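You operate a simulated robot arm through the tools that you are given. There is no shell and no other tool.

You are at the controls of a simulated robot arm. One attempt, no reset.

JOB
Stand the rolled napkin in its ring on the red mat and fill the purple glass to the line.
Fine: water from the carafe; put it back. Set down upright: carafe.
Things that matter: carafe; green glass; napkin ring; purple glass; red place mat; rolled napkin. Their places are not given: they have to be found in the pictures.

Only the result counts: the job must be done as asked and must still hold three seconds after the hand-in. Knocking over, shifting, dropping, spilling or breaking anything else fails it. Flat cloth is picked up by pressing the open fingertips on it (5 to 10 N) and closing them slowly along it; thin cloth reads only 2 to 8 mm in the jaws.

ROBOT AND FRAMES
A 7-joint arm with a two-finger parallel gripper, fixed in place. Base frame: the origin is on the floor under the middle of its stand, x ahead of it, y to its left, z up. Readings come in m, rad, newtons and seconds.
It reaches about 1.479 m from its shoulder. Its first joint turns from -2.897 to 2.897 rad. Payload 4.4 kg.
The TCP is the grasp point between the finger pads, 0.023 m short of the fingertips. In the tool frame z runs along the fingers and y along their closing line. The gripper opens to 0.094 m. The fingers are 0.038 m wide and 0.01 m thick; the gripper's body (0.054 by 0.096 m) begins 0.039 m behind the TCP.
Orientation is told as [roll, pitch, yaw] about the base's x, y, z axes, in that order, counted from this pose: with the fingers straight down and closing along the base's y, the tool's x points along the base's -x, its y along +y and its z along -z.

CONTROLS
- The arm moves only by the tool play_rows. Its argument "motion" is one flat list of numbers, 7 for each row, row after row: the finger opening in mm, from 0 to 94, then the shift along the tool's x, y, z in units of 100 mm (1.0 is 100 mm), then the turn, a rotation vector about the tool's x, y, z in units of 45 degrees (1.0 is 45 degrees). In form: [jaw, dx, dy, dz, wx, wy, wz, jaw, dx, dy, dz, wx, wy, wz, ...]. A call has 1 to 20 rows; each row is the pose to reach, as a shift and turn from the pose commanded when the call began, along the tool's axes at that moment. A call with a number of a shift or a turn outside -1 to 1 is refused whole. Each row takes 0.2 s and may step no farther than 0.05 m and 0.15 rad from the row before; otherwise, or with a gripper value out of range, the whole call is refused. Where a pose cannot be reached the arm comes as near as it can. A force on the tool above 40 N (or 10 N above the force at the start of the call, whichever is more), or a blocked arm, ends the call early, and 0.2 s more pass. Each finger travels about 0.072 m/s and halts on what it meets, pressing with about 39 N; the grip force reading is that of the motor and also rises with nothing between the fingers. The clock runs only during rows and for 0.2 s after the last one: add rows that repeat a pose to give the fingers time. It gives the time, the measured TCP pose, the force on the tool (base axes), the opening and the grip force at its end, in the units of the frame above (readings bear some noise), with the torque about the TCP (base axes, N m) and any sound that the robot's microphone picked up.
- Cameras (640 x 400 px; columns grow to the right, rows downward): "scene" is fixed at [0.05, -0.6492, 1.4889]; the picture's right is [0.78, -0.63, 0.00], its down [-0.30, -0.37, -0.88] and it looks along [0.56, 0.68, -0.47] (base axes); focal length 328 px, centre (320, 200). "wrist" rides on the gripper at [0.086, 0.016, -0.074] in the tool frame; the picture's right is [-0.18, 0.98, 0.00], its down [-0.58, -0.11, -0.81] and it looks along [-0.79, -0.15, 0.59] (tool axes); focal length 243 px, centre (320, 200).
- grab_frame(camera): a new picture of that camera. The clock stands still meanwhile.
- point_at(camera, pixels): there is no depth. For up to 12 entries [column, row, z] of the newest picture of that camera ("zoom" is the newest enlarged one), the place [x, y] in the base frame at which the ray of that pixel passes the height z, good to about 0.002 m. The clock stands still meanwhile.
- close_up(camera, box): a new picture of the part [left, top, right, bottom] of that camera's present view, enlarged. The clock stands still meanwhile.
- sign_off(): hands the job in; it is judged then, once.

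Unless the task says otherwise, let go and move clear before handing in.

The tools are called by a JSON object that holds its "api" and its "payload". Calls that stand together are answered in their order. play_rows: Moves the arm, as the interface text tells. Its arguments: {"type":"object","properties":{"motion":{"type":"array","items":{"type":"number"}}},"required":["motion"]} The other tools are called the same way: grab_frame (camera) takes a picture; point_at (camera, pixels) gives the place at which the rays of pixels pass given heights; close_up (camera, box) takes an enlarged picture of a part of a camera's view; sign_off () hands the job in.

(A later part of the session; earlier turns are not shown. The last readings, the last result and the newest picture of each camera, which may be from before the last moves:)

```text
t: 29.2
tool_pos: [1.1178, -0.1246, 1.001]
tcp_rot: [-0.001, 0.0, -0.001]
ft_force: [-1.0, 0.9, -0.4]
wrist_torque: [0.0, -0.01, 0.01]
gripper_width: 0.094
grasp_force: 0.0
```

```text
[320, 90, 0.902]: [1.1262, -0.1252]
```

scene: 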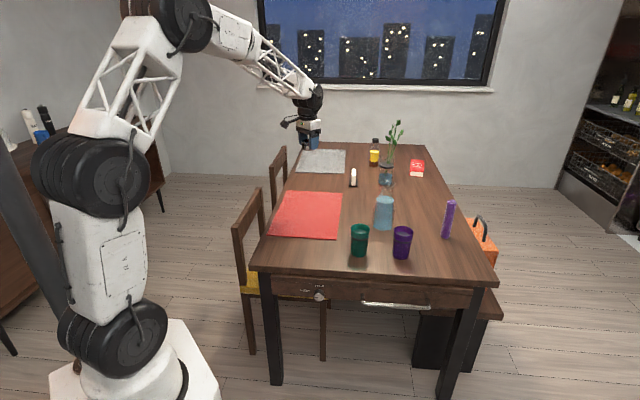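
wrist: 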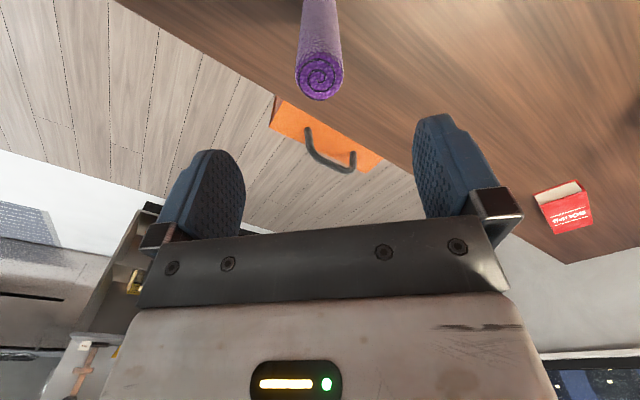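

The napkin top sits at (319,75), exactly where the TCP axis should be at this height. Descending to straddle it.

{"api": "play_rows", "payload": {"motion": [94, 0, 0, 0.35, 0, 0, 0, 94, 0, 0, 0.65, 0, 0, 0, 94, 0, 0, 0.9, 0, 0, 0]}}

{"api": "play_rows", "payload": {"motion": [94, 0, 0, 0.2, 0, 0, 0, 94, 0, 0, 0.37, 0, 0, 0, 94, 0, 0, 0.37, 0, 0, 0]}}

{"api": "grab_frame", "payload": {"camera": "wrist"}}

{"api": "close_up", "payload": {"camera": "scene", "box": [400, 160, 496, 250]}}

```text
t: 30.0
tool_pos: [1.1168, -0.1235, 0.9112]
tcp_rot: [0.0, 0.0, 0.0]
ft_force: [0.8, 0.0, 0.7]
wrist_torque: [0.03, 0.03, 0.01]
gripper_width: 0.0941
grasp_force: 0.1
```

```text
t: 30.8
tool_pos: [1.1169, -0.1241, 0.8735]
tcp_rot: [0.001, -0.001, 0.0]
ft_force: [-0.7, 0.2, -0.6]
wrist_torque: [0.02, 0.05, -0.01]
gripper_width: 0.094
grasp_force: 0.0
```

```text
taken
```

wrist: 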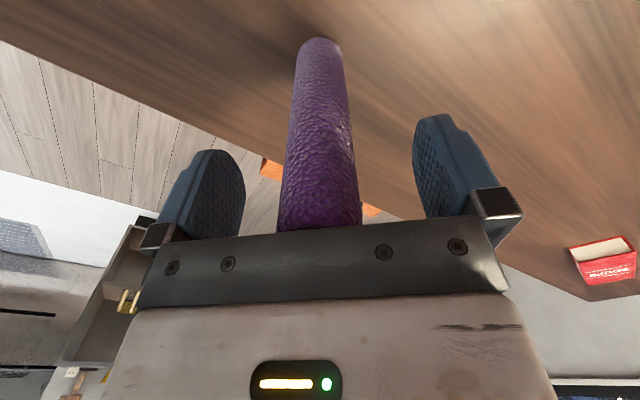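

```text
4.44 times, centred on (448, 205) of scene
```

zoom: 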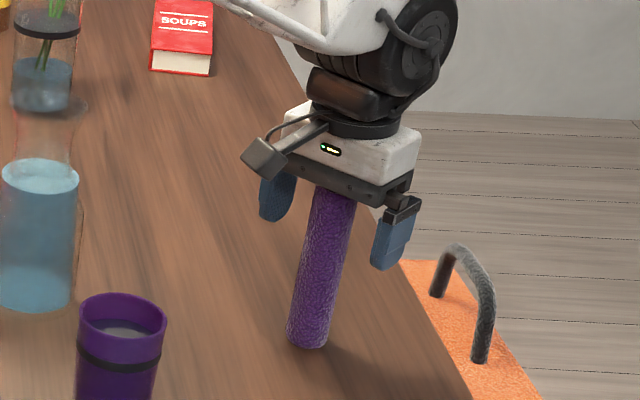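

The napkin is centred between the fingers with the top just below the gripper body. Closing slowly on it.

{"api": "play_rows", "payload": {"motion": [80, 0, 0, 0, 0, 0, 0, 66, 0, 0, 0, 0, 0, 0, 54, 0, 0, 0, 0, 0, 0, 44, 0, 0, 0, 0, 0, 0, 38, 0, 0, 0, 0, 0, 0, 34, 0, 0, 0, 0, 0, 0, 31, 0, 0, 0, 0, 0, 0, 31, 0, 0, 0, 0, 0, 0]}}

{"api": "grab_frame", "payload": {"camera": "wrist"}}

```text
t: 32.6
tool_pos: [1.1174, -0.1244, 0.8734]
tcp_rot: [-0.001, 0.001, -0.001]
ft_force: [-0.6, -0.4, -0.2]
wrist_torque: [0.0, 0.02, 0.03]
gripper_width: 0.0331
grasp_force: 38.9
```

```text
taken
```

wrist: 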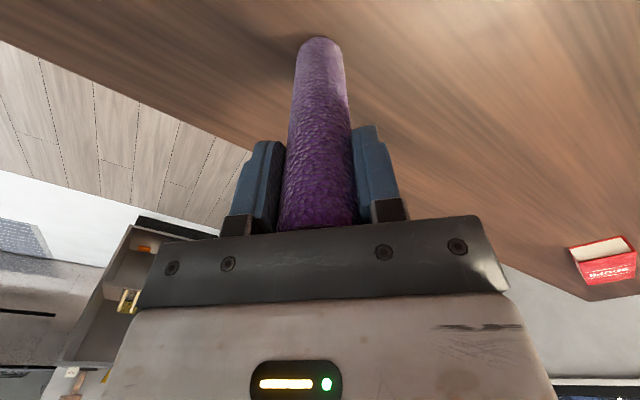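

The napkin is held (33 mm, 39 N). Lifting it 0.3 m so its lower end clears the carafe.

{"api": "play_rows", "payload": {"motion": [31, 0, 0, -0.2, 0, 0, 0, 31, 0, 0, -0.6, 0, 0, 0, 31, 0, 0, -1, 0, 0, 0]}}

{"api": "play_rows", "payload": {"motion": [31, 0, 0, -0.3, 0, 0, 0, 31, 0, 0, -0.65, 0, 0, 0, 31, 0, 0, -1, 0, 0, 0]}}

{"api": "play_rows", "payload": {"motion": [31, 0, 0, -0.3, 0, 0, 0, 31, 0, 0, -0.65, 0, 0, 0, 31, 0, 0, -1, 0, 0, 0]}}

{"api": "grab_frame", "payload": {"camera": "wrist"}}

{"api": "grab_frame", "payload": {"camera": "scene"}}

```text
t: 33.4
tool_pos: [1.1183, -0.1246, 0.972]
tcp_rot: [-0.001, 0.003, -0.001]
ft_force: [0.4, -0.8, -1.0]
wrist_torque: [0.0, 0.03, 0.02]
gripper_width: 0.0333
grasp_force: 39.4
```

```text
t: 34.2
tool_pos: [1.1173, -0.1239, 1.0735]
tcp_rot: [0.0, 0.002, 0.0]
ft_force: [0.0, -0.7, -1.2]
wrist_torque: [0.02, 0.0, 0.03]
gripper_width: 0.033
grasp_force: 39.0
```

```text
t: 35.0
tool_pos: [1.1176, -0.1236, 1.1725]
tcp_rot: [-0.001, 0.001, 0.0]
ft_force: [0.0, 1.1, -1.2]
wrist_torque: [0.01, 0.03, 0.0]
gripper_width: 0.0332
grasp_force: 39.2
```

```text
taken
```

wrist: 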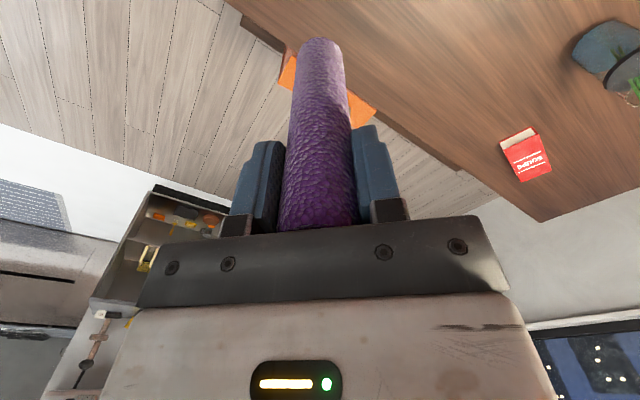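

```text
taken
```

scene: 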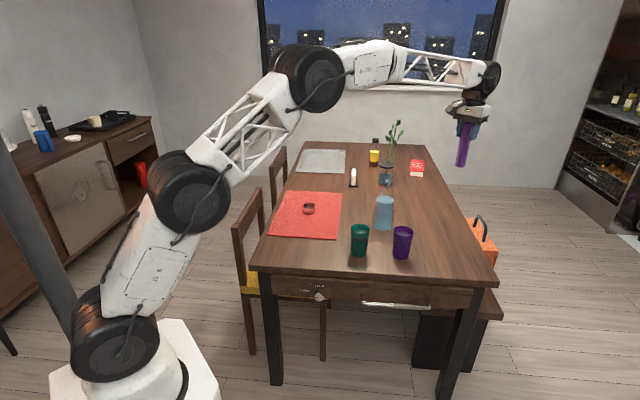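

The napkin hangs straight in the gripper. Carrying it at this height toward the ring at (0.812,0.360).

{"api": "play_rows", "payload": {"motion": [31, 0.2, 0.32, 0, 0, 0, 0, 31, 0.4, 0.64, 0, 0, 0, 0, 31, 0.611, 0.968, 0, 0, 0, 0]}}

{"api": "play_rows", "payload": {"motion": [31, 0.2, 0.32, 0, 0, 0, 0, 31, 0.4, 0.64, 0, 0, 0, 0, 31, 0.611, 0.968, 0, 0, 0, 0]}}

{"api": "play_rows", "payload": {"motion": [31, 0.2, 0.32, 0, 0, 0, 0, 31, 0.4, 0.64, 0, 0, 0, 0, 31, 0.611, 0.968, 0, 0, 0, 0]}}

{"api": "play_rows", "payload": {"motion": [31, 0.2, 0.32, 0, 0, 0, 0, 31, 0.4, 0.64, 0, 0, 0, 0, 31, 0.611, 0.968, 0, 0, 0, 0]}}

{"api": "play_rows", "payload": {"motion": [31, 0.2, 0.32, 0, 0, 0, 0, 31, 0.4, 0.64, 0, 0, 0, 0, 31, 0.611, 0.968, 0, 0, 0, 0, 31, 0.611, 0.968, 0, 0, 0, 0]}}

{"api": "grab_frame", "payload": {"camera": "wrist"}}

```text
t: 35.8
tool_pos: [1.0566, -0.0284, 1.1739]
tcp_rot: [0.0, 0.0, -0.001]
ft_force: [1.1, -0.6, -1.0]
wrist_torque: [0.01, 0.0, 0.01]
gripper_width: 0.0333
grasp_force: 39.9
```

```text
t: 36.6
tool_pos: [0.9939, 0.0697, 1.1725]
tcp_rot: [0.0, 0.0, -0.002]
ft_force: [-0.2, -0.2, -1.5]
wrist_torque: [-0.04, -0.02, 0.02]
gripper_width: 0.0335
grasp_force: 39.0
```

```text
t: 37.4
tool_pos: [0.9338, 0.1661, 1.1739]
tcp_rot: [-0.001, 0.0, 0.001]
ft_force: [0.8, -0.1, -0.6]
wrist_torque: [-0.02, 0.01, -0.01]
gripper_width: 0.0335
grasp_force: 38.9
```

```text
t: 38.2
tool_pos: [0.8739, 0.2627, 1.173]
tcp_rot: [-0.002, 0.0, 0.0]
ft_force: [0.4, 0.7, -0.4]
wrist_torque: [-0.02, 0.03, -0.01]
gripper_width: 0.0337
grasp_force: 39.0
```

```text
t: 39.2
tool_pos: [0.8109, 0.3592, 1.1736]
tcp_rot: [-0.001, 0.0, 0.0]
ft_force: [-0.1, 0.1, 0.1]
wrist_torque: [0.06, 0.03, 0.01]
gripper_width: 0.0336
grasp_force: 39.3
```

```text
taken
```

wrist: 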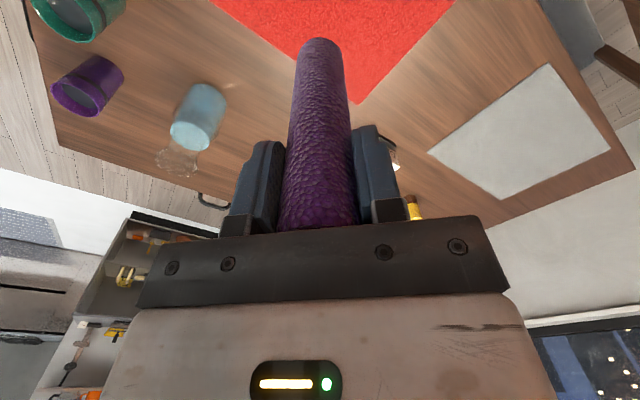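

Above the ring now. Descending to leave the napkin's lower end about 2 cm above the ring's rim, then checking alignment from both cameras.

{"api": "play_rows", "payload": {"motion": [31, 0, 0, 0.4, 0, 0, 0, 31, 0, 0, 0.7, 0, 0, 0, 31, 0, 0, 1, 0, 0, 0]}}

{"api": "play_rows", "payload": {"motion": [31, 0, 0, 0.4, 0, 0, 0, 31, 0, 0, 0.7, 0, 0, 0, 31, 0, 0, 1, 0, 0, 0]}}

{"api": "play_rows", "payload": {"motion": [31, 0, 0, 0.2, 0, 0, 0, 31, 0, 0, 0.4, 0, 0, 0, 31, 0, 0, 0.4, 0, 0, 0]}}

{"api": "grab_frame", "payload": {"camera": "wrist"}}

{"api": "close_up", "payload": {"camera": "wrist", "box": [240, 0, 400, 100]}}

{"api": "close_up", "payload": {"camera": "scene", "box": [276, 170, 340, 220]}}

```text
t: 40.0
tool_pos: [0.8123, 0.3595, 1.0729]
tcp_rot: [0.0, 0.001, 0.0]
ft_force: [-0.9, -0.9, -0.3]
wrist_torque: [0.02, 0.0, -0.01]
gripper_width: 0.0334
grasp_force: 39.0
```

```text
t: 40.8
tool_pos: [0.813, 0.3595, 0.974]
tcp_rot: [-0.001, 0.0, 0.0]
ft_force: [0.1, 0.1, -0.4]
wrist_torque: [0.03, -0.01, 0.02]
gripper_width: 0.0331
grasp_force: 38.8
```

```text
t: 41.6
tool_pos: [0.8127, 0.3607, 0.933]
tcp_rot: [0.001, -0.001, 0.001]
ft_force: [0.1, 0.3, -0.3]
wrist_torque: [0.0, 0.01, -0.03]
gripper_width: 0.0337
grasp_force: 39.2
```

```text
taken
```

wrist: 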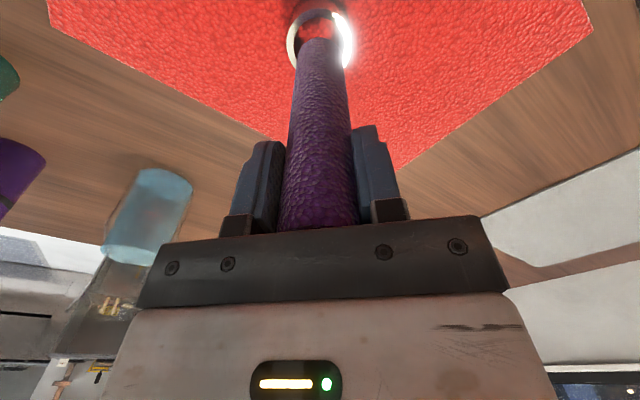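

```text
4.00 times, centred on (320, 50) of wrist
```

zoom: 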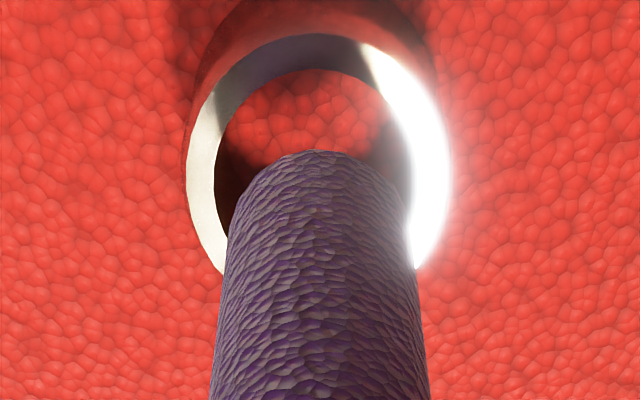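

```text
8.00 times, centred on (308, 195) of scene
```

zoom: 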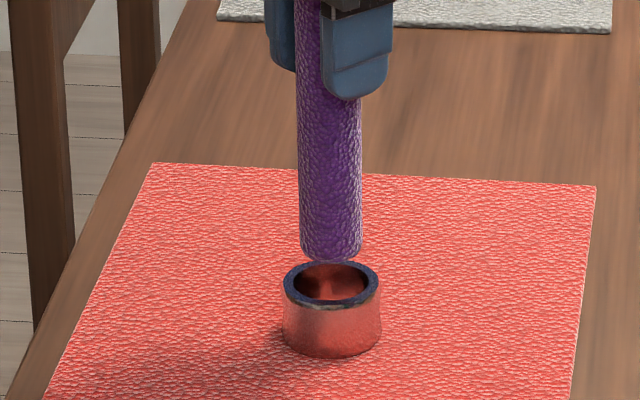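

Laterally both views look aligned (scene: napkin bottom 299–362 against ring bore 294–368). I'll measure the fore-aft alignment too.

{"api": "point_at", "payload": {"camera": "zoom", "pixels": [[330.5, 262, 0.811], [330.5, 262, 0.806], [299, 245, 0.811], [362, 245, 0.811], [331, 285, 0.786], [331, 260, 0.786], [331, 309, 0.786], [331, 268, 0.786], [331, 300, 0.786]]}}

{"api": "point_at", "payload": {"camera": "wrist", "pixels": [[319, 37.5, 0.811], [319, 37.5, 0.806], [298, 50, 0.811], [341.7, 51, 0.811], [319, 17.5, 0.786], [319, 8.5, 0.786], [293.7, 38, 0.786], [286.5, 38, 0.786], [353, 38, 0.786], [343, 38, 0.786]]}}

```text
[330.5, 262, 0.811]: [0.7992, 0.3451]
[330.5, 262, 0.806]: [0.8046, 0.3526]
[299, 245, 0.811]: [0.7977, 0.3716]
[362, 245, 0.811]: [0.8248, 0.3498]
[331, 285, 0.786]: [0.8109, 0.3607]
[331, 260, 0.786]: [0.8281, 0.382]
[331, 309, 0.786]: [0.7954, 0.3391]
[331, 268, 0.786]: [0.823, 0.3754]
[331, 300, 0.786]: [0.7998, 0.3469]
```

```text
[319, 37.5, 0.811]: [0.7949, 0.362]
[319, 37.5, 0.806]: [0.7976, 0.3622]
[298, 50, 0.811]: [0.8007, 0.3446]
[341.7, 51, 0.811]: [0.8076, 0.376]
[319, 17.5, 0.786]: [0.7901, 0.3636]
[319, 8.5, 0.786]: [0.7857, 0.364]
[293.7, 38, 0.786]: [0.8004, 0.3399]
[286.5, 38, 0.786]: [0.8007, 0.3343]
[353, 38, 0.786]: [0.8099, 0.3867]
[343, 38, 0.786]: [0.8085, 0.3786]
```

Both views put the napkin's lower end within about 1 mm of the ring's centre, with about 3.5 mm of clearance. Lowering it into the ring.

{"api": "play_rows", "payload": {"motion": [31, 0, 0, 0.1, 0, 0, 0, 31, 0, 0, 0.2, 0, 0, 0, 31, 0, 0, 0.25, 0, 0, 0, 31, 0, 0, 0.3, 0, 0, 0, 31, 0, 0, 0.35, 0, 0, 0, 31, 0, 0, 0.4, 0, 0, 0, 31, 0, 0, 0.44, 0, 0, 0]}}

{"api": "close_up", "payload": {"camera": "scene", "box": [276, 170, 340, 220]}}

{"api": "close_up", "payload": {"camera": "wrist", "box": [240, 0, 400, 100]}}

```text
t: 43.2
tool_pos: [0.8126, 0.3594, 0.8881]
tcp_rot: [-0.001, 0.0, -0.002]
ft_force: [-0.2, 0.3, -0.5]
wrist_torque: [-0.02, 0.01, -0.01]
gripper_width: 0.0336
grasp_force: 39.1
```

```text
8.00 times, centred on (308, 195) of scene
```

zoom: 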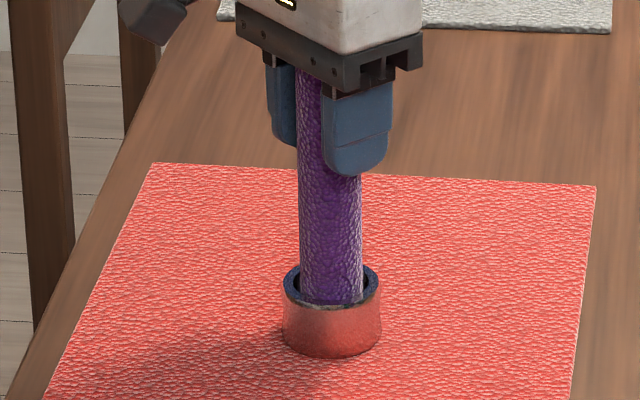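

```text
4.00 times, centred on (320, 50) of wrist
```

zoom: 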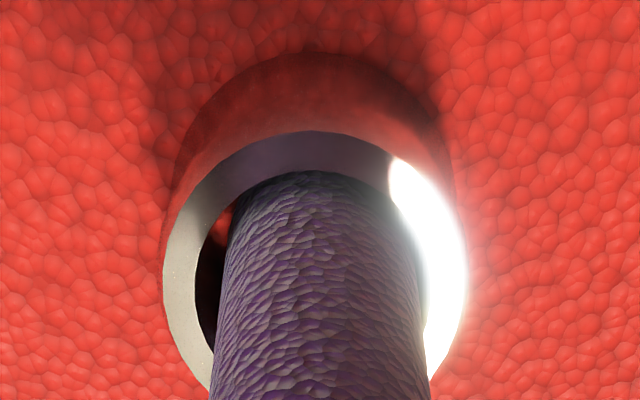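

The napkin is inside the ring with no contact force. Continuing down in small steps until it touches the mat.

{"api": "play_rows", "payload": {"motion": [31, 0, 0, 0.02, 0, 0, 0, 31, 0, 0, 0.04, 0, 0, 0, 31, 0, 0, 0.05, 0, 0, 0]}}

{"api": "play_rows", "payload": {"motion": [31, 0, 0, 0.01, 0, 0, 0, 31, 0, 0, 0.02, 0, 0, 0]}}

{"api": "play_rows", "payload": {"motion": [31, 0, 0, 0.01, 0, 0, 0, 31, 0, 0, 0.01, 0, 0, 0]}}

```text
t: 44.0
tool_pos: [0.8114, 0.3602, 0.8845]
tcp_rot: [-0.001, 0.001, 0.001]
ft_force: [-1.1, 0.7, 0.1]
wrist_torque: [-0.01, 0.04, 0.01]
gripper_width: 0.0336
grasp_force: 39.4
```

```text
t: 44.6
tool_pos: [0.8113, 0.3591, 0.8824]
tcp_rot: [0.001, 0.0, -0.001]
ft_force: [0.0, 0.1, 0.2]
wrist_torque: [0.02, -0.01, -0.01]
gripper_width: 0.0335
grasp_force: 39.3
```

```text
t: 45.2
tool_pos: [0.8116, 0.3594, 0.8811]
tcp_rot: [-0.001, 0.0, -0.002]
ft_force: [0.3, -0.2, -0.1]
wrist_torque: [-0.02, 0.01, 0.0]
gripper_width: 0.0335
grasp_force: 38.8
```

{"api": "play_rows", "payload": {"motion": [31, 0, 0, 0.01, 0, 0, 0, 31, 0, 0, 0.01, 0, 0, 0]}}

{"api": "play_rows", "payload": {"motion": [31, 0, 0, 0.01, 0, 0, 0, 31, 0, 0, 0.01, 0, 0, 0]}}

{"api": "play_rows", "payload": {"motion": [31, 0, 0, 0.01, 0, 0, 0, 31, 0, 0, 0.01, 0, 0, 0]}}

```text
t: 45.8
tool_pos: [0.8118, 0.3595, 0.8804]
tcp_rot: [0.0, 0.0, 0.001]
ft_force: [-0.1, -0.7, 0.2]
wrist_torque: [0.0, -0.01, -0.02]
gripper_width: 0.0333
grasp_force: 38.9
```

```text
t: 46.4
tool_pos: [0.8113, 0.3613, 0.8789]
tcp_rot: [0.0, 0.0, 0.001]
ft_force: [-0.3, 0.7, -1.0]
wrist_torque: [0.01, 0.0, 0.0]
gripper_width: 0.0336
grasp_force: 39.1
```

```text
t: 47.0
tool_pos: [0.813, 0.3592, 0.8797]
tcp_rot: [0.0, -0.002, 0.0]
ft_force: [-4.3, -0.2, 12.1]
wrist_torque: [-0.09, 0.44, 0.0]
gripper_width: 0.0333
grasp_force: 39.2
```

Contact at z≈0.879 with 12 N, just where the mat should be. I'll ease off 1 mm and open the fingers gently.

{"api": "play_rows", "payload": {"motion": [31, 0, 0, -0.008, 0, 0, 0, 34, 0, 0, -0.008, 0, 0, 0, 38, 0, 0, -0.008, 0, 0, 0, 44, 0, 0, -0.008, 0, 0, 0, 54, 0, 0, -0.008, 0, 0, 0, 70, 0, 0, -0.008, 0, 0, 0, 84, 0, 0, -0.008, 0, 0, 0, 94, 0, 0, -0.008, 0, 0, 0]}}

{"api": "close_up", "payload": {"camera": "scene", "box": [276, 160, 340, 220]}}

{"api": "grab_frame", "payload": {"camera": "wrist"}}

```text
t: 48.8
tool_pos: [0.812, 0.3599, 0.8781]
tcp_rot: [0.0, 0.001, 0.0]
ft_force: [0.0, -0.5, -0.3]
wrist_torque: [0.01, 0.0, -0.02]
gripper_width: 0.0942
grasp_force: 0.0
```

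```text
6.67 times, centred on (308, 190) of scene
```

zoom: 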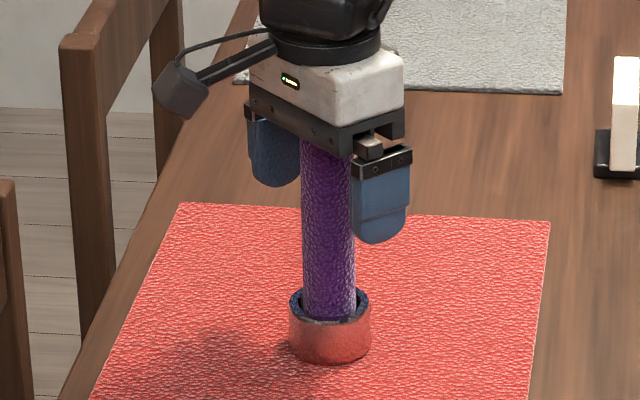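

```text
taken
```

wrist: 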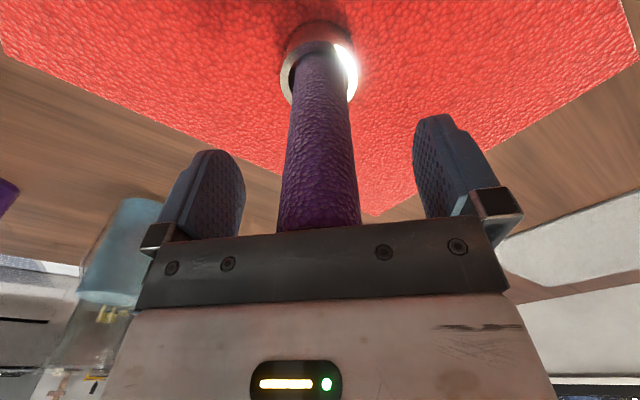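

The napkin stands upright in the ring on the mat. Retreating straight up, clear of it.

{"api": "play_rows", "payload": {"motion": [94, 0, 0, -0.15, 0, 0, 0, 94, 0, 0, -0.4, 0, 0, 0, 94, 0, 0, -0.7, 0, 0, 0, 94, 0, 0, -1, 0, 0, 0]}}

{"api": "play_rows", "payload": {"motion": [94, 0, 0, -0.4, 0, 0, 0, 94, 0, 0, -0.7, 0, 0, 0, 94, 0, 0, -1, 0, 0, 0]}}

{"api": "grab_frame", "payload": {"camera": "scene"}}

{"api": "close_up", "payload": {"camera": "scene", "box": [276, 160, 340, 220]}}

{"api": "close_up", "payload": {"camera": "scene", "box": [360, 175, 408, 235]}}

```text
t: 49.8
tool_pos: [0.8116, 0.3591, 0.9793]
tcp_rot: [-0.001, 0.001, 0.0]
ft_force: [0.3, -0.1, -0.4]
wrist_torque: [0.03, 0.0, -0.03]
gripper_width: 0.0939
grasp_force: 0.1
```

```text
t: 50.6
tool_pos: [0.8115, 0.3598, 1.079]
tcp_rot: [0.001, 0.0, 0.0]
ft_force: [-0.3, 0.6, -0.9]
wrist_torque: [-0.01, 0.0, -0.04]
gripper_width: 0.094
grasp_force: 0.1
```

```text
taken
```

scene: 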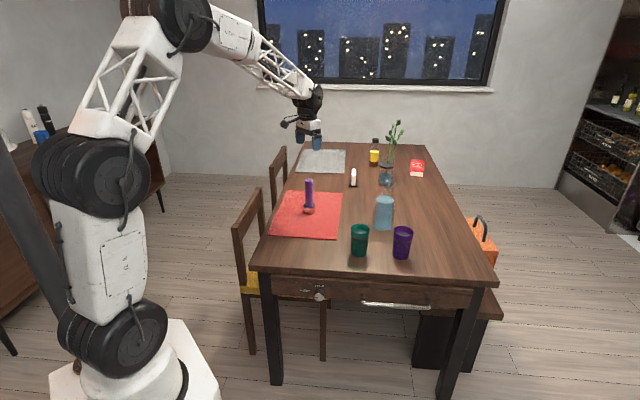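

```text
6.67 times, centred on (308, 190) of scene
```

zoom: 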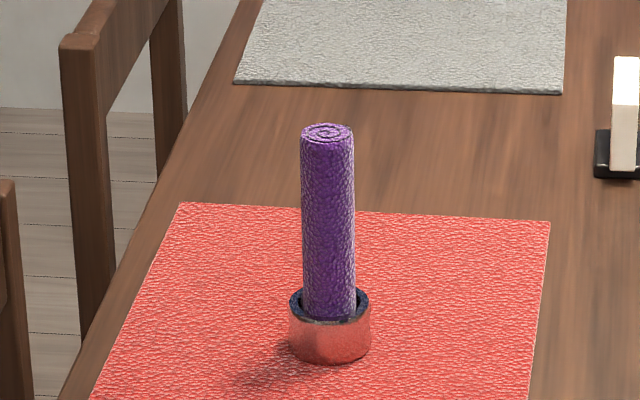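

```text
6.67 times, centred on (384, 205) of scene
```

zoom: 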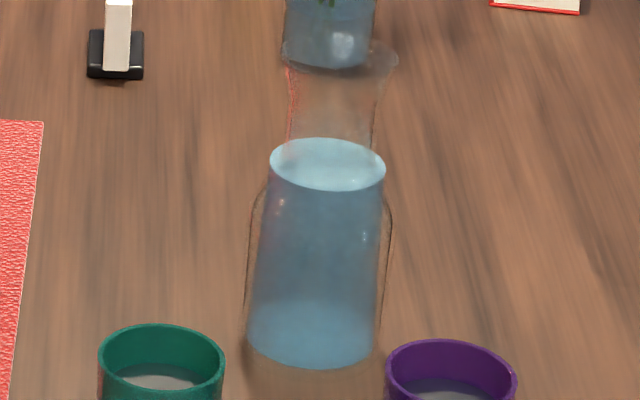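

The napkin stands upright in its ring on the mat. Next the carafe: I'll fly over at z≈1.05 to a spot in front of it and look at its shape more closely.

{"api": "play_rows", "payload": {"motion": [94, 0.03, -0.33, 0, 0, 0, 0, 94, 0.06, -0.66, 0, 0, 0, 0, 94, 0.1, -1, 0, 0, 0, 0]}}

{"api": "play_rows", "payload": {"motion": [94, 0.03, -0.33, 0, 0, 0, 0, 94, 0.06, -0.66, 0, 0, 0, 0, 94, 0.1, -1, 0, 0, 0, 0]}}

{"api": "play_rows", "payload": {"motion": [94, 0.03, -0.33, 0, 0, 0, 0, 94, 0.06, -0.66, 0.1, 0, 0, 0, 94, 0.1, -1, 0.3, 0, 0, 0]}}

{"api": "grab_frame", "payload": {"camera": "wrist"}}

{"api": "close_up", "payload": {"camera": "wrist", "box": [250, 110, 410, 235]}}

```text
t: 51.4
tool_pos: [0.8016, 0.259, 1.0791]
tcp_rot: [-0.001, 0.001, 0.001]
ft_force: [0.0, 0.0, -0.2]
wrist_torque: [0.04, 0.0, -0.02]
gripper_width: 0.0941
grasp_force: 0.1
```

```text
t: 52.2
tool_pos: [0.7925, 0.1613, 1.0786]
tcp_rot: [-0.001, -0.001, 0.002]
ft_force: [0.0, -1.3, 0.1]
wrist_torque: [0.06, -0.02, -0.01]
gripper_width: 0.0938
grasp_force: 0.0
```

```text
t: 53.0
tool_pos: [0.7828, 0.0603, 1.0495]
tcp_rot: [0.0, -0.001, -0.001]
ft_force: [0.0, -0.3, 0.8]
wrist_torque: [0.02, -0.01, -0.02]
gripper_width: 0.094
grasp_force: 0.0
```

```text
taken
```

wrist: 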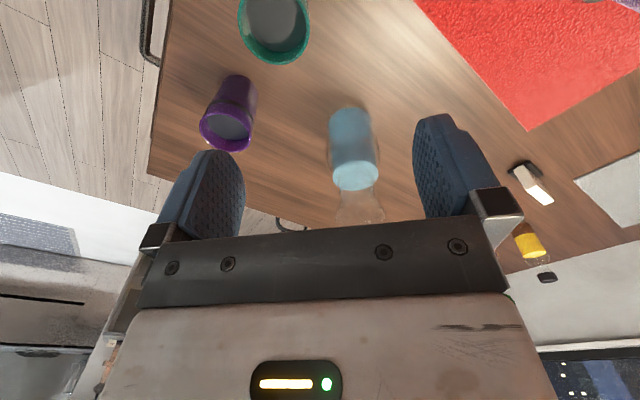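

```text
3.20 times, centred on (330, 172) of wrist
```

zoom: 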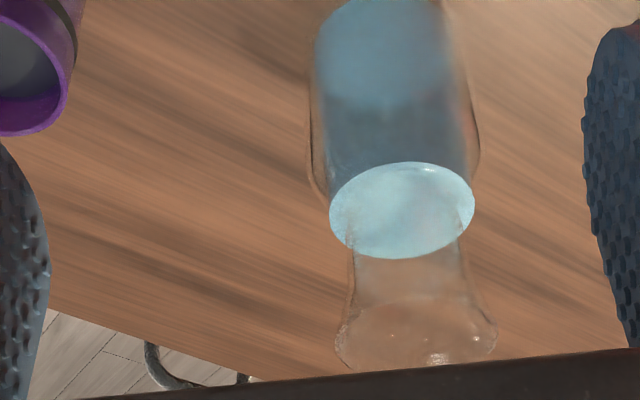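

The carafe has a straight body up to a shoulder near the water surface, a narrower neck, and a flared lip. I'll triangulate the water surface, lip and base.

{"api": "point_at", "payload": {"camera": "wrist", "pixels": [[355.6, 175.6, 0.86], [355.6, 175.6, 0.87], [355.6, 175.6, 0.88], [333.1, 175.6, 0.87], [378, 175.6, 0.87], [335, 215, 0.95], [385, 215, 0.95], [360, 219, 0.94], [360, 219, 0.96]]}}

{"api": "point_at", "payload": {"camera": "scene", "pixels": [[385.05, 199.75, 0.85], [385.05, 199.75, 0.86], [385.05, 199.75, 0.87], [385.05, 199.75, 0.88], [387, 183.3, 0.93], [387, 183.3, 0.94], [387, 183.3, 0.95], [387, 183.3, 0.96], [382.8, 224.2, 0.75], [382.8, 224.2, 0.76]]}}

{"api": "close_up", "payload": {"camera": "wrist", "box": [310, 90, 406, 150]}}

{"api": "close_up", "payload": {"camera": "wrist", "box": [310, 150, 406, 230]}}

```text
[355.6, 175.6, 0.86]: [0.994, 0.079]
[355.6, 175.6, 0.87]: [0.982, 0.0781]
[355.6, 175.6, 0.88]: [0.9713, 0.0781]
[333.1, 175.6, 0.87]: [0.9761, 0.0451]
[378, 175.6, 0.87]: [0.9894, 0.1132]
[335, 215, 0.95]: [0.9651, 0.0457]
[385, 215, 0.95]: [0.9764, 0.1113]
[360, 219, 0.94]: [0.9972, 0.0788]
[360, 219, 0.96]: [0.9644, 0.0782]
```

```text
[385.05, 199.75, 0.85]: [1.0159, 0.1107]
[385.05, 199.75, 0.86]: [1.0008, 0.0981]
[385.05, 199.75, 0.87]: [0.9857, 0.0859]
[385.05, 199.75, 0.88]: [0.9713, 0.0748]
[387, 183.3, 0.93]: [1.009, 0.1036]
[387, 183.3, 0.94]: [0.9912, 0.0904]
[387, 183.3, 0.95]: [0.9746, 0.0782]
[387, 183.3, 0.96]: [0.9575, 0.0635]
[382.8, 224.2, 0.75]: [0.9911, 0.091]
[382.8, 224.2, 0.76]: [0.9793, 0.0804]
```

```text
6.67 times, centred on (358, 120) of wrist
```

zoom: 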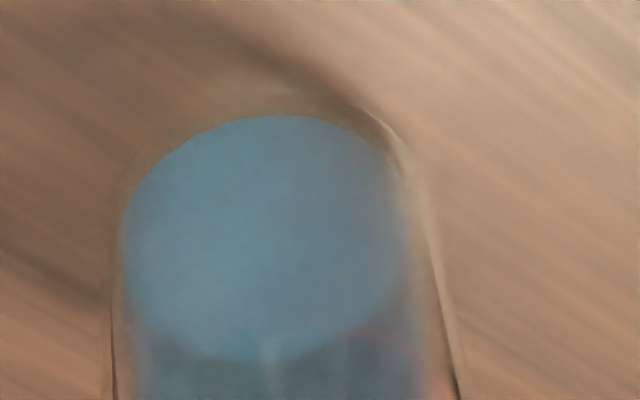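

```text
5.00 times, centred on (358, 190) of wrist
```

zoom: 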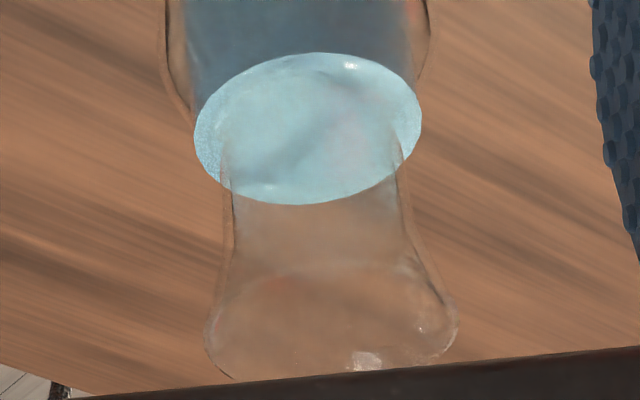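

The carafe stands at about (0.974,0.077): lip at z≈0.951, water surface at z≈0.878, and neck about 52 mm wide near z≈0.905. I'll measure the rims of both glasses for clearance and pour position.

{"api": "close_up", "payload": {"camera": "wrist", "box": [180, 60, 276, 160]}}

{"api": "point_at", "payload": {"camera": "scene", "pixels": [[403.6, 231.3, 0.84], [403.6, 231.3, 0.85], [403.6, 231.3, 0.86], [401, 256, 0.75], [401, 254, 0.75], [359.5, 229, 0.84], [359.5, 229, 0.85], [359.5, 229, 0.86]]}}

{"api": "close_up", "payload": {"camera": "scene", "box": [376, 216, 432, 264]}}

```text
4.00 times, centred on (228, 110) of wrist
```

zoom: 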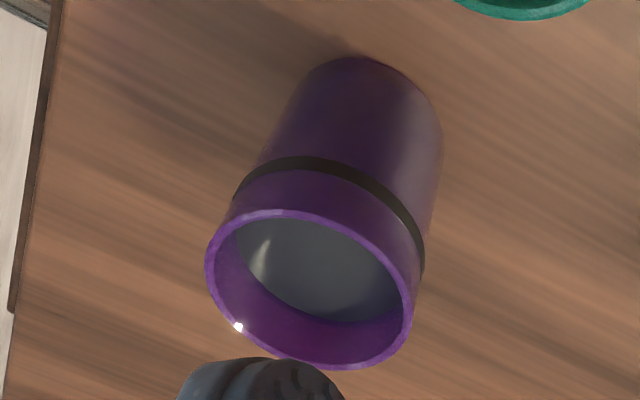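

```text
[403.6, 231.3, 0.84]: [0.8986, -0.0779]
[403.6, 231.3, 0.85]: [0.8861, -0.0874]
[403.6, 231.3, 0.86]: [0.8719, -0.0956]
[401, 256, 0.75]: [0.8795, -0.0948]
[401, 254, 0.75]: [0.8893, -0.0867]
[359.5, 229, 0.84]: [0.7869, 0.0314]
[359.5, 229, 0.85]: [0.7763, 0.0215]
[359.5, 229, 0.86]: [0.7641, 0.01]
```

```text
8.33 times, centred on (404, 240) of scene
```

zoom: 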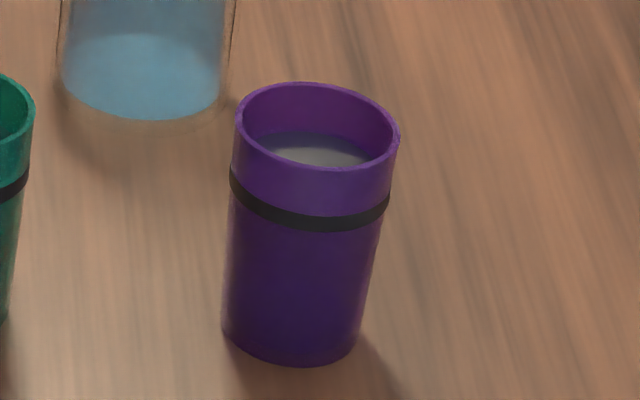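

{"api": "point_at", "payload": {"camera": "wrist", "pixels": [[225.5, 132, 0.84], [225.5, 132, 0.845], [225.5, 132, 0.85], [225.5, 132, 0.855], [225.5, 132, 0.86], [237.5, 88, 0.75]]}}

{"api": "point_at", "payload": {"camera": "zoom", "pixels": [[318, 127, 0.845], [318, 127, 0.85], [318, 127, 0.855], [236, 115, 0.85], [400, 140, 0.85], [290, 366, 0.75], [221, 325, 0.752], [358, 345, 0.752], [310, 231, 0.82], [310, 218, 0.82]]}}

```text
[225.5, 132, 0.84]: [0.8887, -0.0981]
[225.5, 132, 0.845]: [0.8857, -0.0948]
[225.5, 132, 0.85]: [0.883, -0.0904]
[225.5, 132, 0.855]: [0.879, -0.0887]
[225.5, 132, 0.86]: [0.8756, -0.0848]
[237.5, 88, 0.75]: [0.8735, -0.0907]
```

```text
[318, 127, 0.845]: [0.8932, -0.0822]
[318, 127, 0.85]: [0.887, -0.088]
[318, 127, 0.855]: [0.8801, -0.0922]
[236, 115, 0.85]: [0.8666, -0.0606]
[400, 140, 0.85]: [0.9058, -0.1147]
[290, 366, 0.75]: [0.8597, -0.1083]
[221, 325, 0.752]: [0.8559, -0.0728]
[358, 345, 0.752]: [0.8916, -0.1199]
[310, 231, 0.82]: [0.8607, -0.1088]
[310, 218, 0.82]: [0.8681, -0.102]
```

The purple glass's rim centre is (0.883,-0.090) at z≈0.852, with its band around z≈0.824–0.830. For pouring I'll hold the carafe's neck from the side with the fingers horizontal, so I'll first rehearse that orientation with empty hands, well above everything.

{"api": "play_rows", "payload": {"motion": [94, 0, 0, -0.2, 0, -0.16, 0, 94, 0, 0, -0.4, 0, -0.33, 0, 94, 0, 0, -0.6, 0, -0.5, 0, 94, 0, 0, -0.8, 0, -0.66, 0, 94, 0, 0, -1, 0, -0.83, 0, 94, 0, 0, -1, 0, -1, 0]}}

{"api": "grab_frame", "payload": {"camera": "scene"}}

```text
t: 54.4
tool_pos: [0.7821, 0.0611, 1.1494]
tcp_rot: [0.003, -0.787, -0.001]
ft_force: [0.4, 0.7, -0.1]
wrist_torque: [0.0, -0.02, 0.0]
gripper_width: 0.094
grasp_force: 0.1
```

```text
taken
```

scene: 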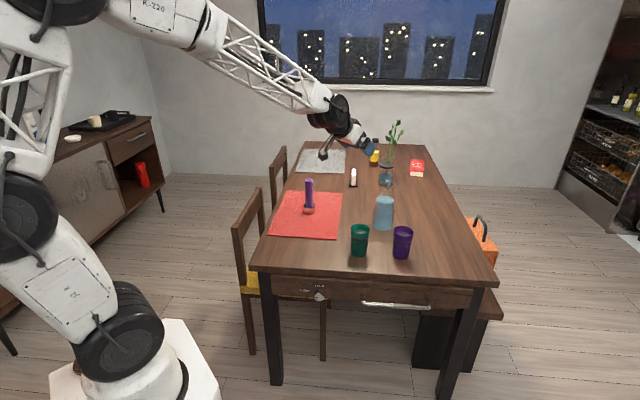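

The tool pitched 45° as commanded. Continuing to horizontal.

{"api": "play_rows", "payload": {"motion": [94, 0, 0, 0, 0, -0.16, 0, 94, 0, 0, 0, 0, -0.33, 0, 94, 0, 0, 0, 0, -0.5, 0, 94, 0, 0, 0, 0, -0.66, 0, 94, 0, 0, 0, 0, -0.83, 0, 94, 0, 0, 0, 0, -1, 0]}}

{"api": "grab_frame", "payload": {"camera": "scene"}}

{"api": "grab_frame", "payload": {"camera": "wrist"}}

```text
t: 56.0
tool_pos: [0.7798, 0.0345, 1.1386]
tcp_rot: [1.22, -1.374, -1.376]
ft_force: [0.0, -0.2, 0.6]
wrist_torque: [0.0, 0.02, -0.04]
gripper_width: 0.094
grasp_force: 0.0
out of reach, approached as far as the arm can: row 5
stopped in row 6: the arm was blocked; the commanded pose is now the measured one
```

```text
taken
```

scene: 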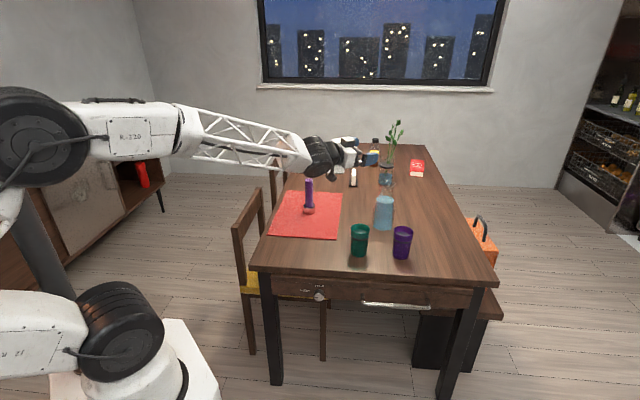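

```text
taken
```

wrist: 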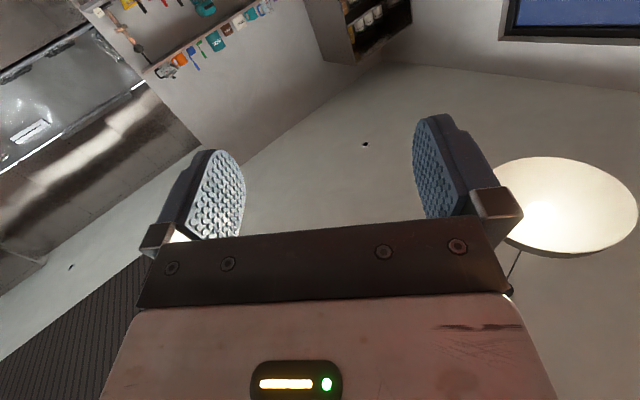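

The arm folded up too close to its base there, so it stalled at about 80° pitch. Farther out (where the carafe is) it should have more room, so I'll push forward along the fingers first at this height.

{"api": "play_rows", "payload": {"motion": [94, 0, 0, 0.3, 0, 0, 0, 94, 0, 0, 0.65, 0, 0, 0, 94, 0, 0, 1, 0, 0, 0]}}

{"api": "grab_frame", "payload": {"camera": "scene"}}

```text
t: 56.8
tool_pos: [0.8769, 0.0193, 1.1327]
tcp_rot: [1.218, -1.374, -1.376]
ft_force: [-0.5, 0.0, -0.3]
wrist_torque: [-0.01, -0.01, -0.02]
gripper_width: 0.094
grasp_force: 0.2
```

```text
taken
```

scene: 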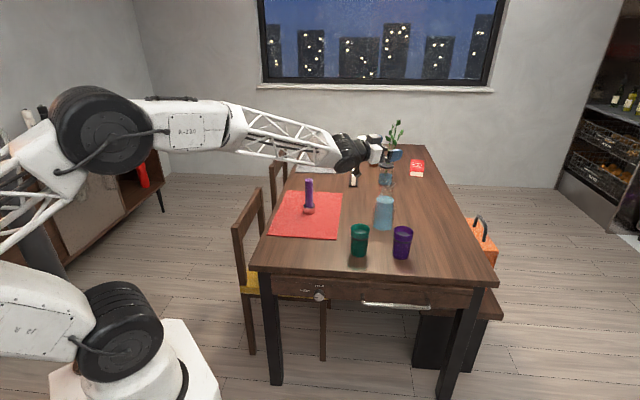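

Moving forward worked. Now I'll level the tool: horizontal fingers, yaw about -20°.

{"api": "play_rows", "payload": {"motion": [94, 0, 0, 0, 0.08, -0.036, -0.075, 94, 0, 0, 0, 0.163, -0.072, -0.15, 94, 0, 0, 0, 0.245, -0.1085, -0.2263, 94, 0, 0, 0, 0.245, -0.1085, -0.2263]}}

{"api": "grab_frame", "payload": {"camera": "scene"}}

```text
t: 57.8
tool_pos: [0.8771, 0.0205, 1.132]
tcp_rot: [-0.841, -1.57, 0.494]
ft_force: [0.1, 0.7, -0.3]
wrist_torque: [-0.02, 0.0, 0.0]
gripper_width: 0.0939
grasp_force: 0.1
```

```text
taken
```

scene: 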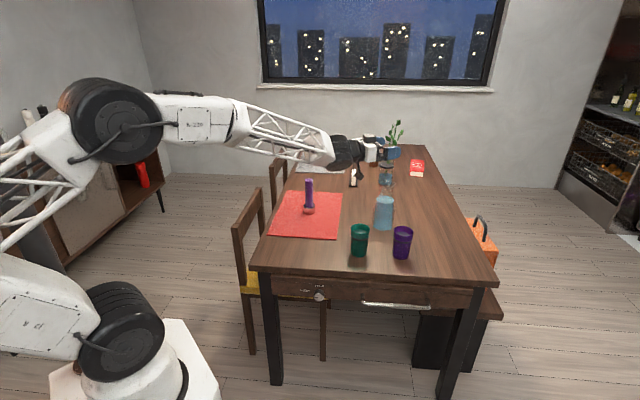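

Now the fingers are horizontal with yaw -20° as intended. Next I'll rehearse (empty) the planned pour pose near the purple glass: yaw +45°, well above the table.

{"api": "play_rows", "payload": {"motion": [94, 0, -0.12, 0.06, -0.16, 0, 0, 94, 0, -0.24, 0.12, -0.33, 0, 0, 94, 0, -0.36, 0.2, -0.5, 0, 0, 94, 0, -0.48, 0.28, -0.66, 0, 0, 94, 0, -0.6, 0.36, -0.83, 0, 0, 94, 0, -0.7, 0.45, -1, 0, 0, 94, 0, -0.7, 0.45, -1, 0, 0]}}

{"api": "grab_frame", "payload": {"camera": "scene"}}

```text
t: 59.4
tool_pos: [0.8808, -0.007, 1.1315]
tcp_rot: [0.013, -1.569, -0.109]
ft_force: [-0.1, 0.7, -0.6]
wrist_torque: [0.02, 0.0, -0.01]
gripper_width: 0.094
grasp_force: 0.0
out of reach, approached as far as the arm can: row 3, 4, 5, 6, 7
```

```text
taken
```

scene: 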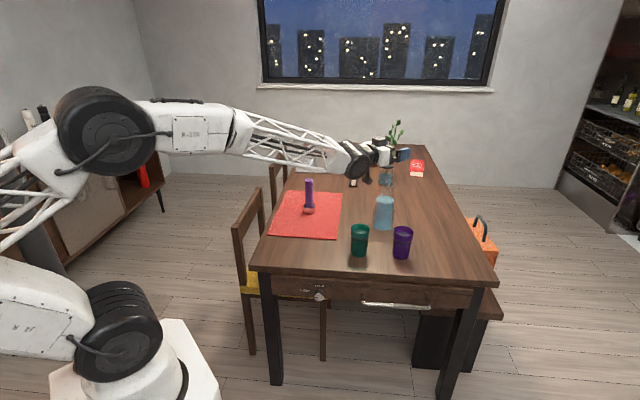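

The arm stops at about -5° yaw in this posture, so +45° isn't reachable this way. I'll send a zero move to see which pose is treated as commanded now.

{"api": "play_rows", "payload": {"motion": [94, 0, 0, 0, 0, 0, 0]}}

```text
t: 59.8
tool_pos: [0.8817, -0.0046, 1.1315]
tcp_rot: [0.009, -1.569, -0.106]
ft_force: [-0.2, -0.6, 0.1]
wrist_torque: [0.0, 0.03, -0.03]
gripper_width: 0.094
grasp_force: 0.0
```

The clipped pose is taken as commanded. Now I'll test how far the hand can roll about the finger axis (the pouring motion) in each direction.

{"api": "play_rows", "payload": {"motion": [94, 0, 0, 0, 0, 0, -0.16, 94, 0, 0, 0, 0, 0, -0.33, 94, 0, 0, 0, 0, 0, -0.5, 94, 0, 0, 0, 0, 0, -0.66, 94, 0, 0, 0, 0, 0, -0.83, 94, 0, 0, 0, 0, 0, -1]}}

{"api": "grab_frame", "payload": {"camera": "scene"}}

```text
t: 61.2
tool_pos: [0.8806, -0.0062, 1.1316]
tcp_rot: [-1.567, -0.784, 1.47]
ft_force: [0.1, -0.4, 0.0]
wrist_torque: [0.0, 0.06, 0.0]
gripper_width: 0.094
grasp_force: 0.0
```

```text
taken
```

scene: 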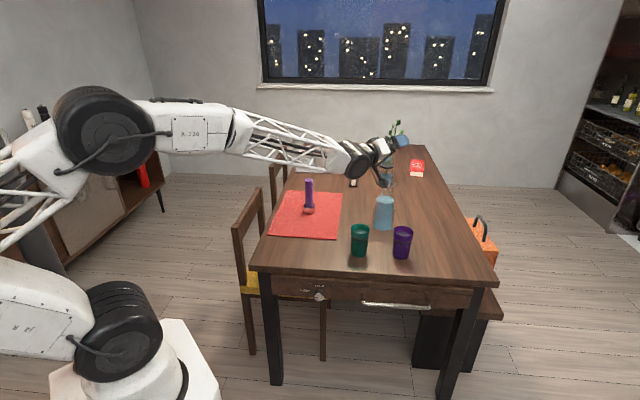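

Rolling -45° (mouth toward +y) works. Testing another -45°.

{"api": "play_rows", "payload": {"motion": [94, 0, 0, 0, 0, 0, -0.16, 94, 0, 0, 0, 0, 0, -0.33, 94, 0, 0, 0, 0, 0, -0.5, 94, 0, 0, 0, 0, 0, -0.66, 94, 0, 0, 0, 0, 0, -0.83, 94, 0, 0, 0, 0, 0, -1]}}

```text
t: 62.6
tool_pos: [0.8804, -0.0061, 1.1325]
tcp_rot: [-1.569, 0.002, 1.476]
ft_force: [-0.8, 0.1, -0.2]
wrist_torque: [0.03, 0.02, -0.02]
gripper_width: 0.0939
grasp_force: 0.1
```

-90° of roll is fine. I'll go back and test the other direction (mouth toward -y), which would leave the glass in clear view of the scene camera.

{"api": "play_rows", "payload": {"motion": [94, 0, 0, 0, 0, 0, 0.16, 94, 0, 0, 0, 0, 0, 0.33, 94, 0, 0, 0, 0, 0, 0.5, 94, 0, 0, 0, 0, 0, 0.66, 94, 0, 0, 0, 0, 0, 0.83, 94, 0, 0, 0, 0, 0, 1]}}

{"api": "play_rows", "payload": {"motion": [94, 0, 0, 0, 0, 0, 0.16, 94, 0, 0, 0, 0, 0, 0.33, 94, 0, 0, 0, 0, 0, 0.5, 94, 0, 0, 0, 0, 0, 0.66, 94, 0, 0, 0, 0, 0, 0.83, 94, 0, 0, 0, 0, 0, 1]}}

{"api": "play_rows", "payload": {"motion": [94, 0, 0, 0, 0, 0, 0.16, 94, 0, 0, 0, 0, 0, 0.33, 94, 0, 0, 0, 0, 0, 0.5, 94, 0, 0, 0, 0, 0, 0.66, 94, 0, 0, 0, 0, 0, 0.83, 94, 0, 0, 0, 0, 0, 1]}}

{"api": "close_up", "payload": {"camera": "scene", "box": [300, 100, 460, 220]}}

```text
t: 64.0
tool_pos: [0.8794, -0.0053, 1.1328]
tcp_rot: [-1.567, -0.786, 1.471]
ft_force: [1.3, 0.6, -0.2]
wrist_torque: [0.0, 0.04, -0.06]
gripper_width: 0.094
grasp_force: 0.1
```

```text
t: 65.4
tool_pos: [0.8806, -0.0054, 1.1332]
tcp_rot: [0.671, -1.566, -0.766]
ft_force: [0.6, -0.7, 0.5]
wrist_torque: [0.0, 0.04, -0.02]
gripper_width: 0.0938
grasp_force: 0.0
```

```text
t: 66.8
tool_pos: [0.8911, 0.036, 1.1955]
tcp_rot: [1.447, -0.808, -1.641]
ft_force: [0.1, -0.7, -0.5]
wrist_torque: [0.0, -0.05, -0.02]
gripper_width: 0.0941
grasp_force: 0.0
out of reach, approached as far as the arm can: row 2, 3, 4, 5, 6
```

```text
3.33 times, centred on (380, 160) of scene
```

zoom: 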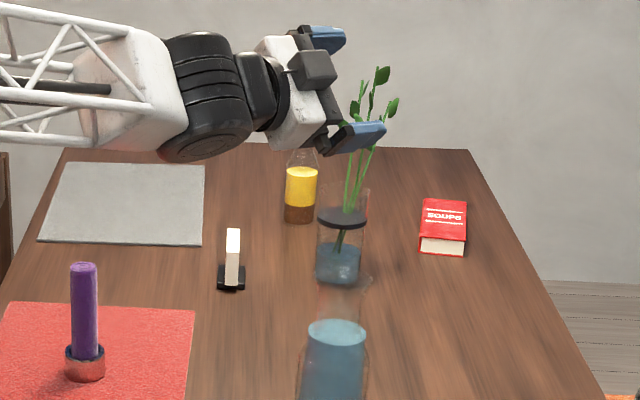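

Rolling the positive way runs into a wrist limit, so this joint is near its end here. Rolling the negative way by 180° (camera on top) should put it mid-range, so I'll go there in steps.

{"api": "play_rows", "payload": {"motion": [94, 0, 0, 0, 0, 0, -0.16, 94, 0, 0, 0, 0, 0, -0.33, 94, 0, 0, 0, 0, 0, -0.5, 94, 0, 0, 0, 0, 0, -0.66, 94, 0, 0, 0, 0, 0, -0.83, 94, 0, 0, 0, 0, 0, -1]}}

{"api": "play_rows", "payload": {"motion": [94, 0, 0, 0, 0, 0, -0.16, 94, 0, 0, 0, 0, 0, -0.33, 94, 0, 0, 0, 0, 0, -0.5, 94, 0, 0, 0, 0, 0, -0.66, 94, 0, 0, 0, 0, 0, -0.83, 94, 0, 0, 0, 0, 0, -1]}}

{"api": "play_rows", "payload": {"motion": [94, 0, 0, 0, 0, 0, -0.16, 94, 0, 0, 0, 0, 0, -0.33, 94, 0, 0, 0, 0, 0, -0.5, 94, 0, 0, 0, 0, 0, -0.66, 94, 0, 0, 0, 0, 0, -0.83, 94, 0, 0, 0, 0, 0, -1]}}

{"api": "play_rows", "payload": {"motion": [94, 0, 0, 0, 0, 0, -0.16, 94, 0, 0, 0, 0, 0, -0.33, 94, 0, 0, 0, 0, 0, -0.5, 94, 0, 0, 0, 0, 0, -0.66, 94, 0, 0, 0, 0, 0, -0.83, 94, 0, 0, 0, 0, 0, -1]}}

{"api": "close_up", "payload": {"camera": "scene", "box": [280, 80, 472, 240]}}

```text
t: 68.2
tool_pos: [0.8908, 0.0359, 1.1952]
tcp_rot: [-0.348, -1.481, 0.189]
ft_force: [0.3, -0.2, 0.1]
wrist_torque: [-0.02, 0.01, 0.01]
gripper_width: 0.0941
grasp_force: 0.0
```

```text
t: 69.6
tool_pos: [0.89, 0.036, 1.1958]
tcp_rot: [-1.453, -0.752, 1.332]
ft_force: [-0.1, -0.1, -0.2]
wrist_torque: [-0.01, 0.01, 0.02]
gripper_width: 0.0942
grasp_force: 0.1
```

```text
t: 71.0
tool_pos: [0.8901, 0.0352, 1.1944]
tcp_rot: [-1.488, 0.032, 1.414]
ft_force: [0.1, 0.1, -0.6]
wrist_torque: [-0.01, 0.04, -0.02]
gripper_width: 0.094
grasp_force: 0.0
```

```text
t: 72.4
tool_pos: [0.8899, 0.0349, 1.1959]
tcp_rot: [-1.447, 0.813, 1.501]
ft_force: [-0.1, 0.3, 0.0]
wrist_torque: [0.0, -0.04, 0.0]
gripper_width: 0.0944
grasp_force: 0.0
```

```text
2.50 times, centred on (376, 160) of scene
```

zoom: 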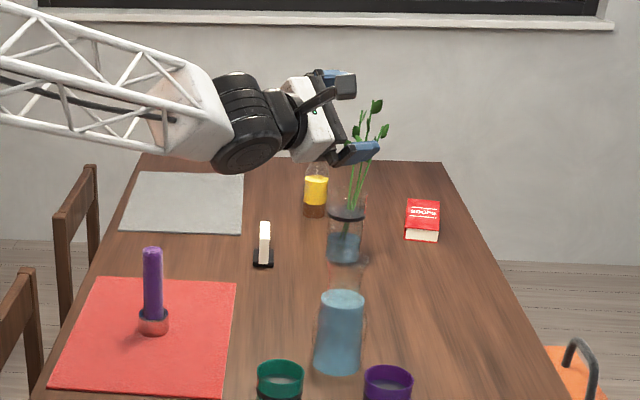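

The negative roll works well. Now I'll settle into the exact camera-up orientation: fingers horizontal, yaw -20°.

{"api": "play_rows", "payload": {"motion": [94, 0, 0, 0, -0.031, 0.032, -0.158, 94, 0, 0, 0, -0.063, 0.064, -0.315, 94, 0, 0, 0, -0.094, 0.097, -0.473, 94, 0, 0, 0, -0.126, 0.129, -0.631, 94, 0, 0, 0, -0.157, 0.161, -0.789, 94, 0, 0, 0, -0.1883, 0.1933, -0.9464, 94, 0, 0, 0, -0.1883, 0.1933, -0.9464]}}

{"api": "grab_frame", "payload": {"camera": "wrist"}}

{"api": "grab_frame", "payload": {"camera": "scene"}}

```text
t: 74.0
tool_pos: [0.8908, 0.0352, 1.195]
tcp_rot: [-1.463, 1.57, 1.33]
ft_force: [-0.1, 0.1, -0.8]
wrist_torque: [-0.03, 0.01, 0.03]
gripper_width: 0.0938
grasp_force: 0.0
```

```text
taken
```

wrist: 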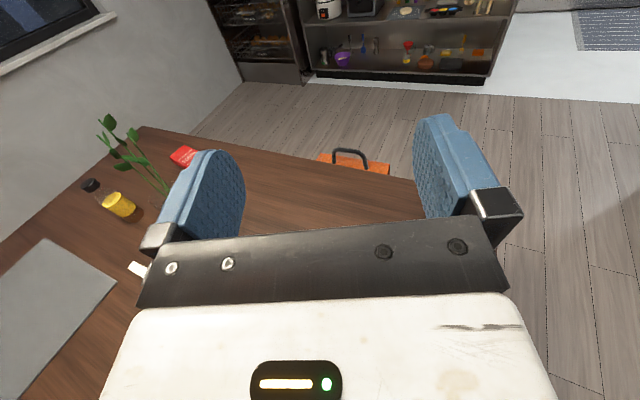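

```text
taken
```

scene: 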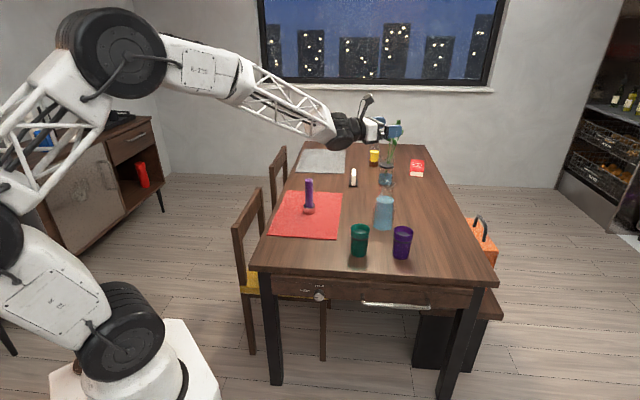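

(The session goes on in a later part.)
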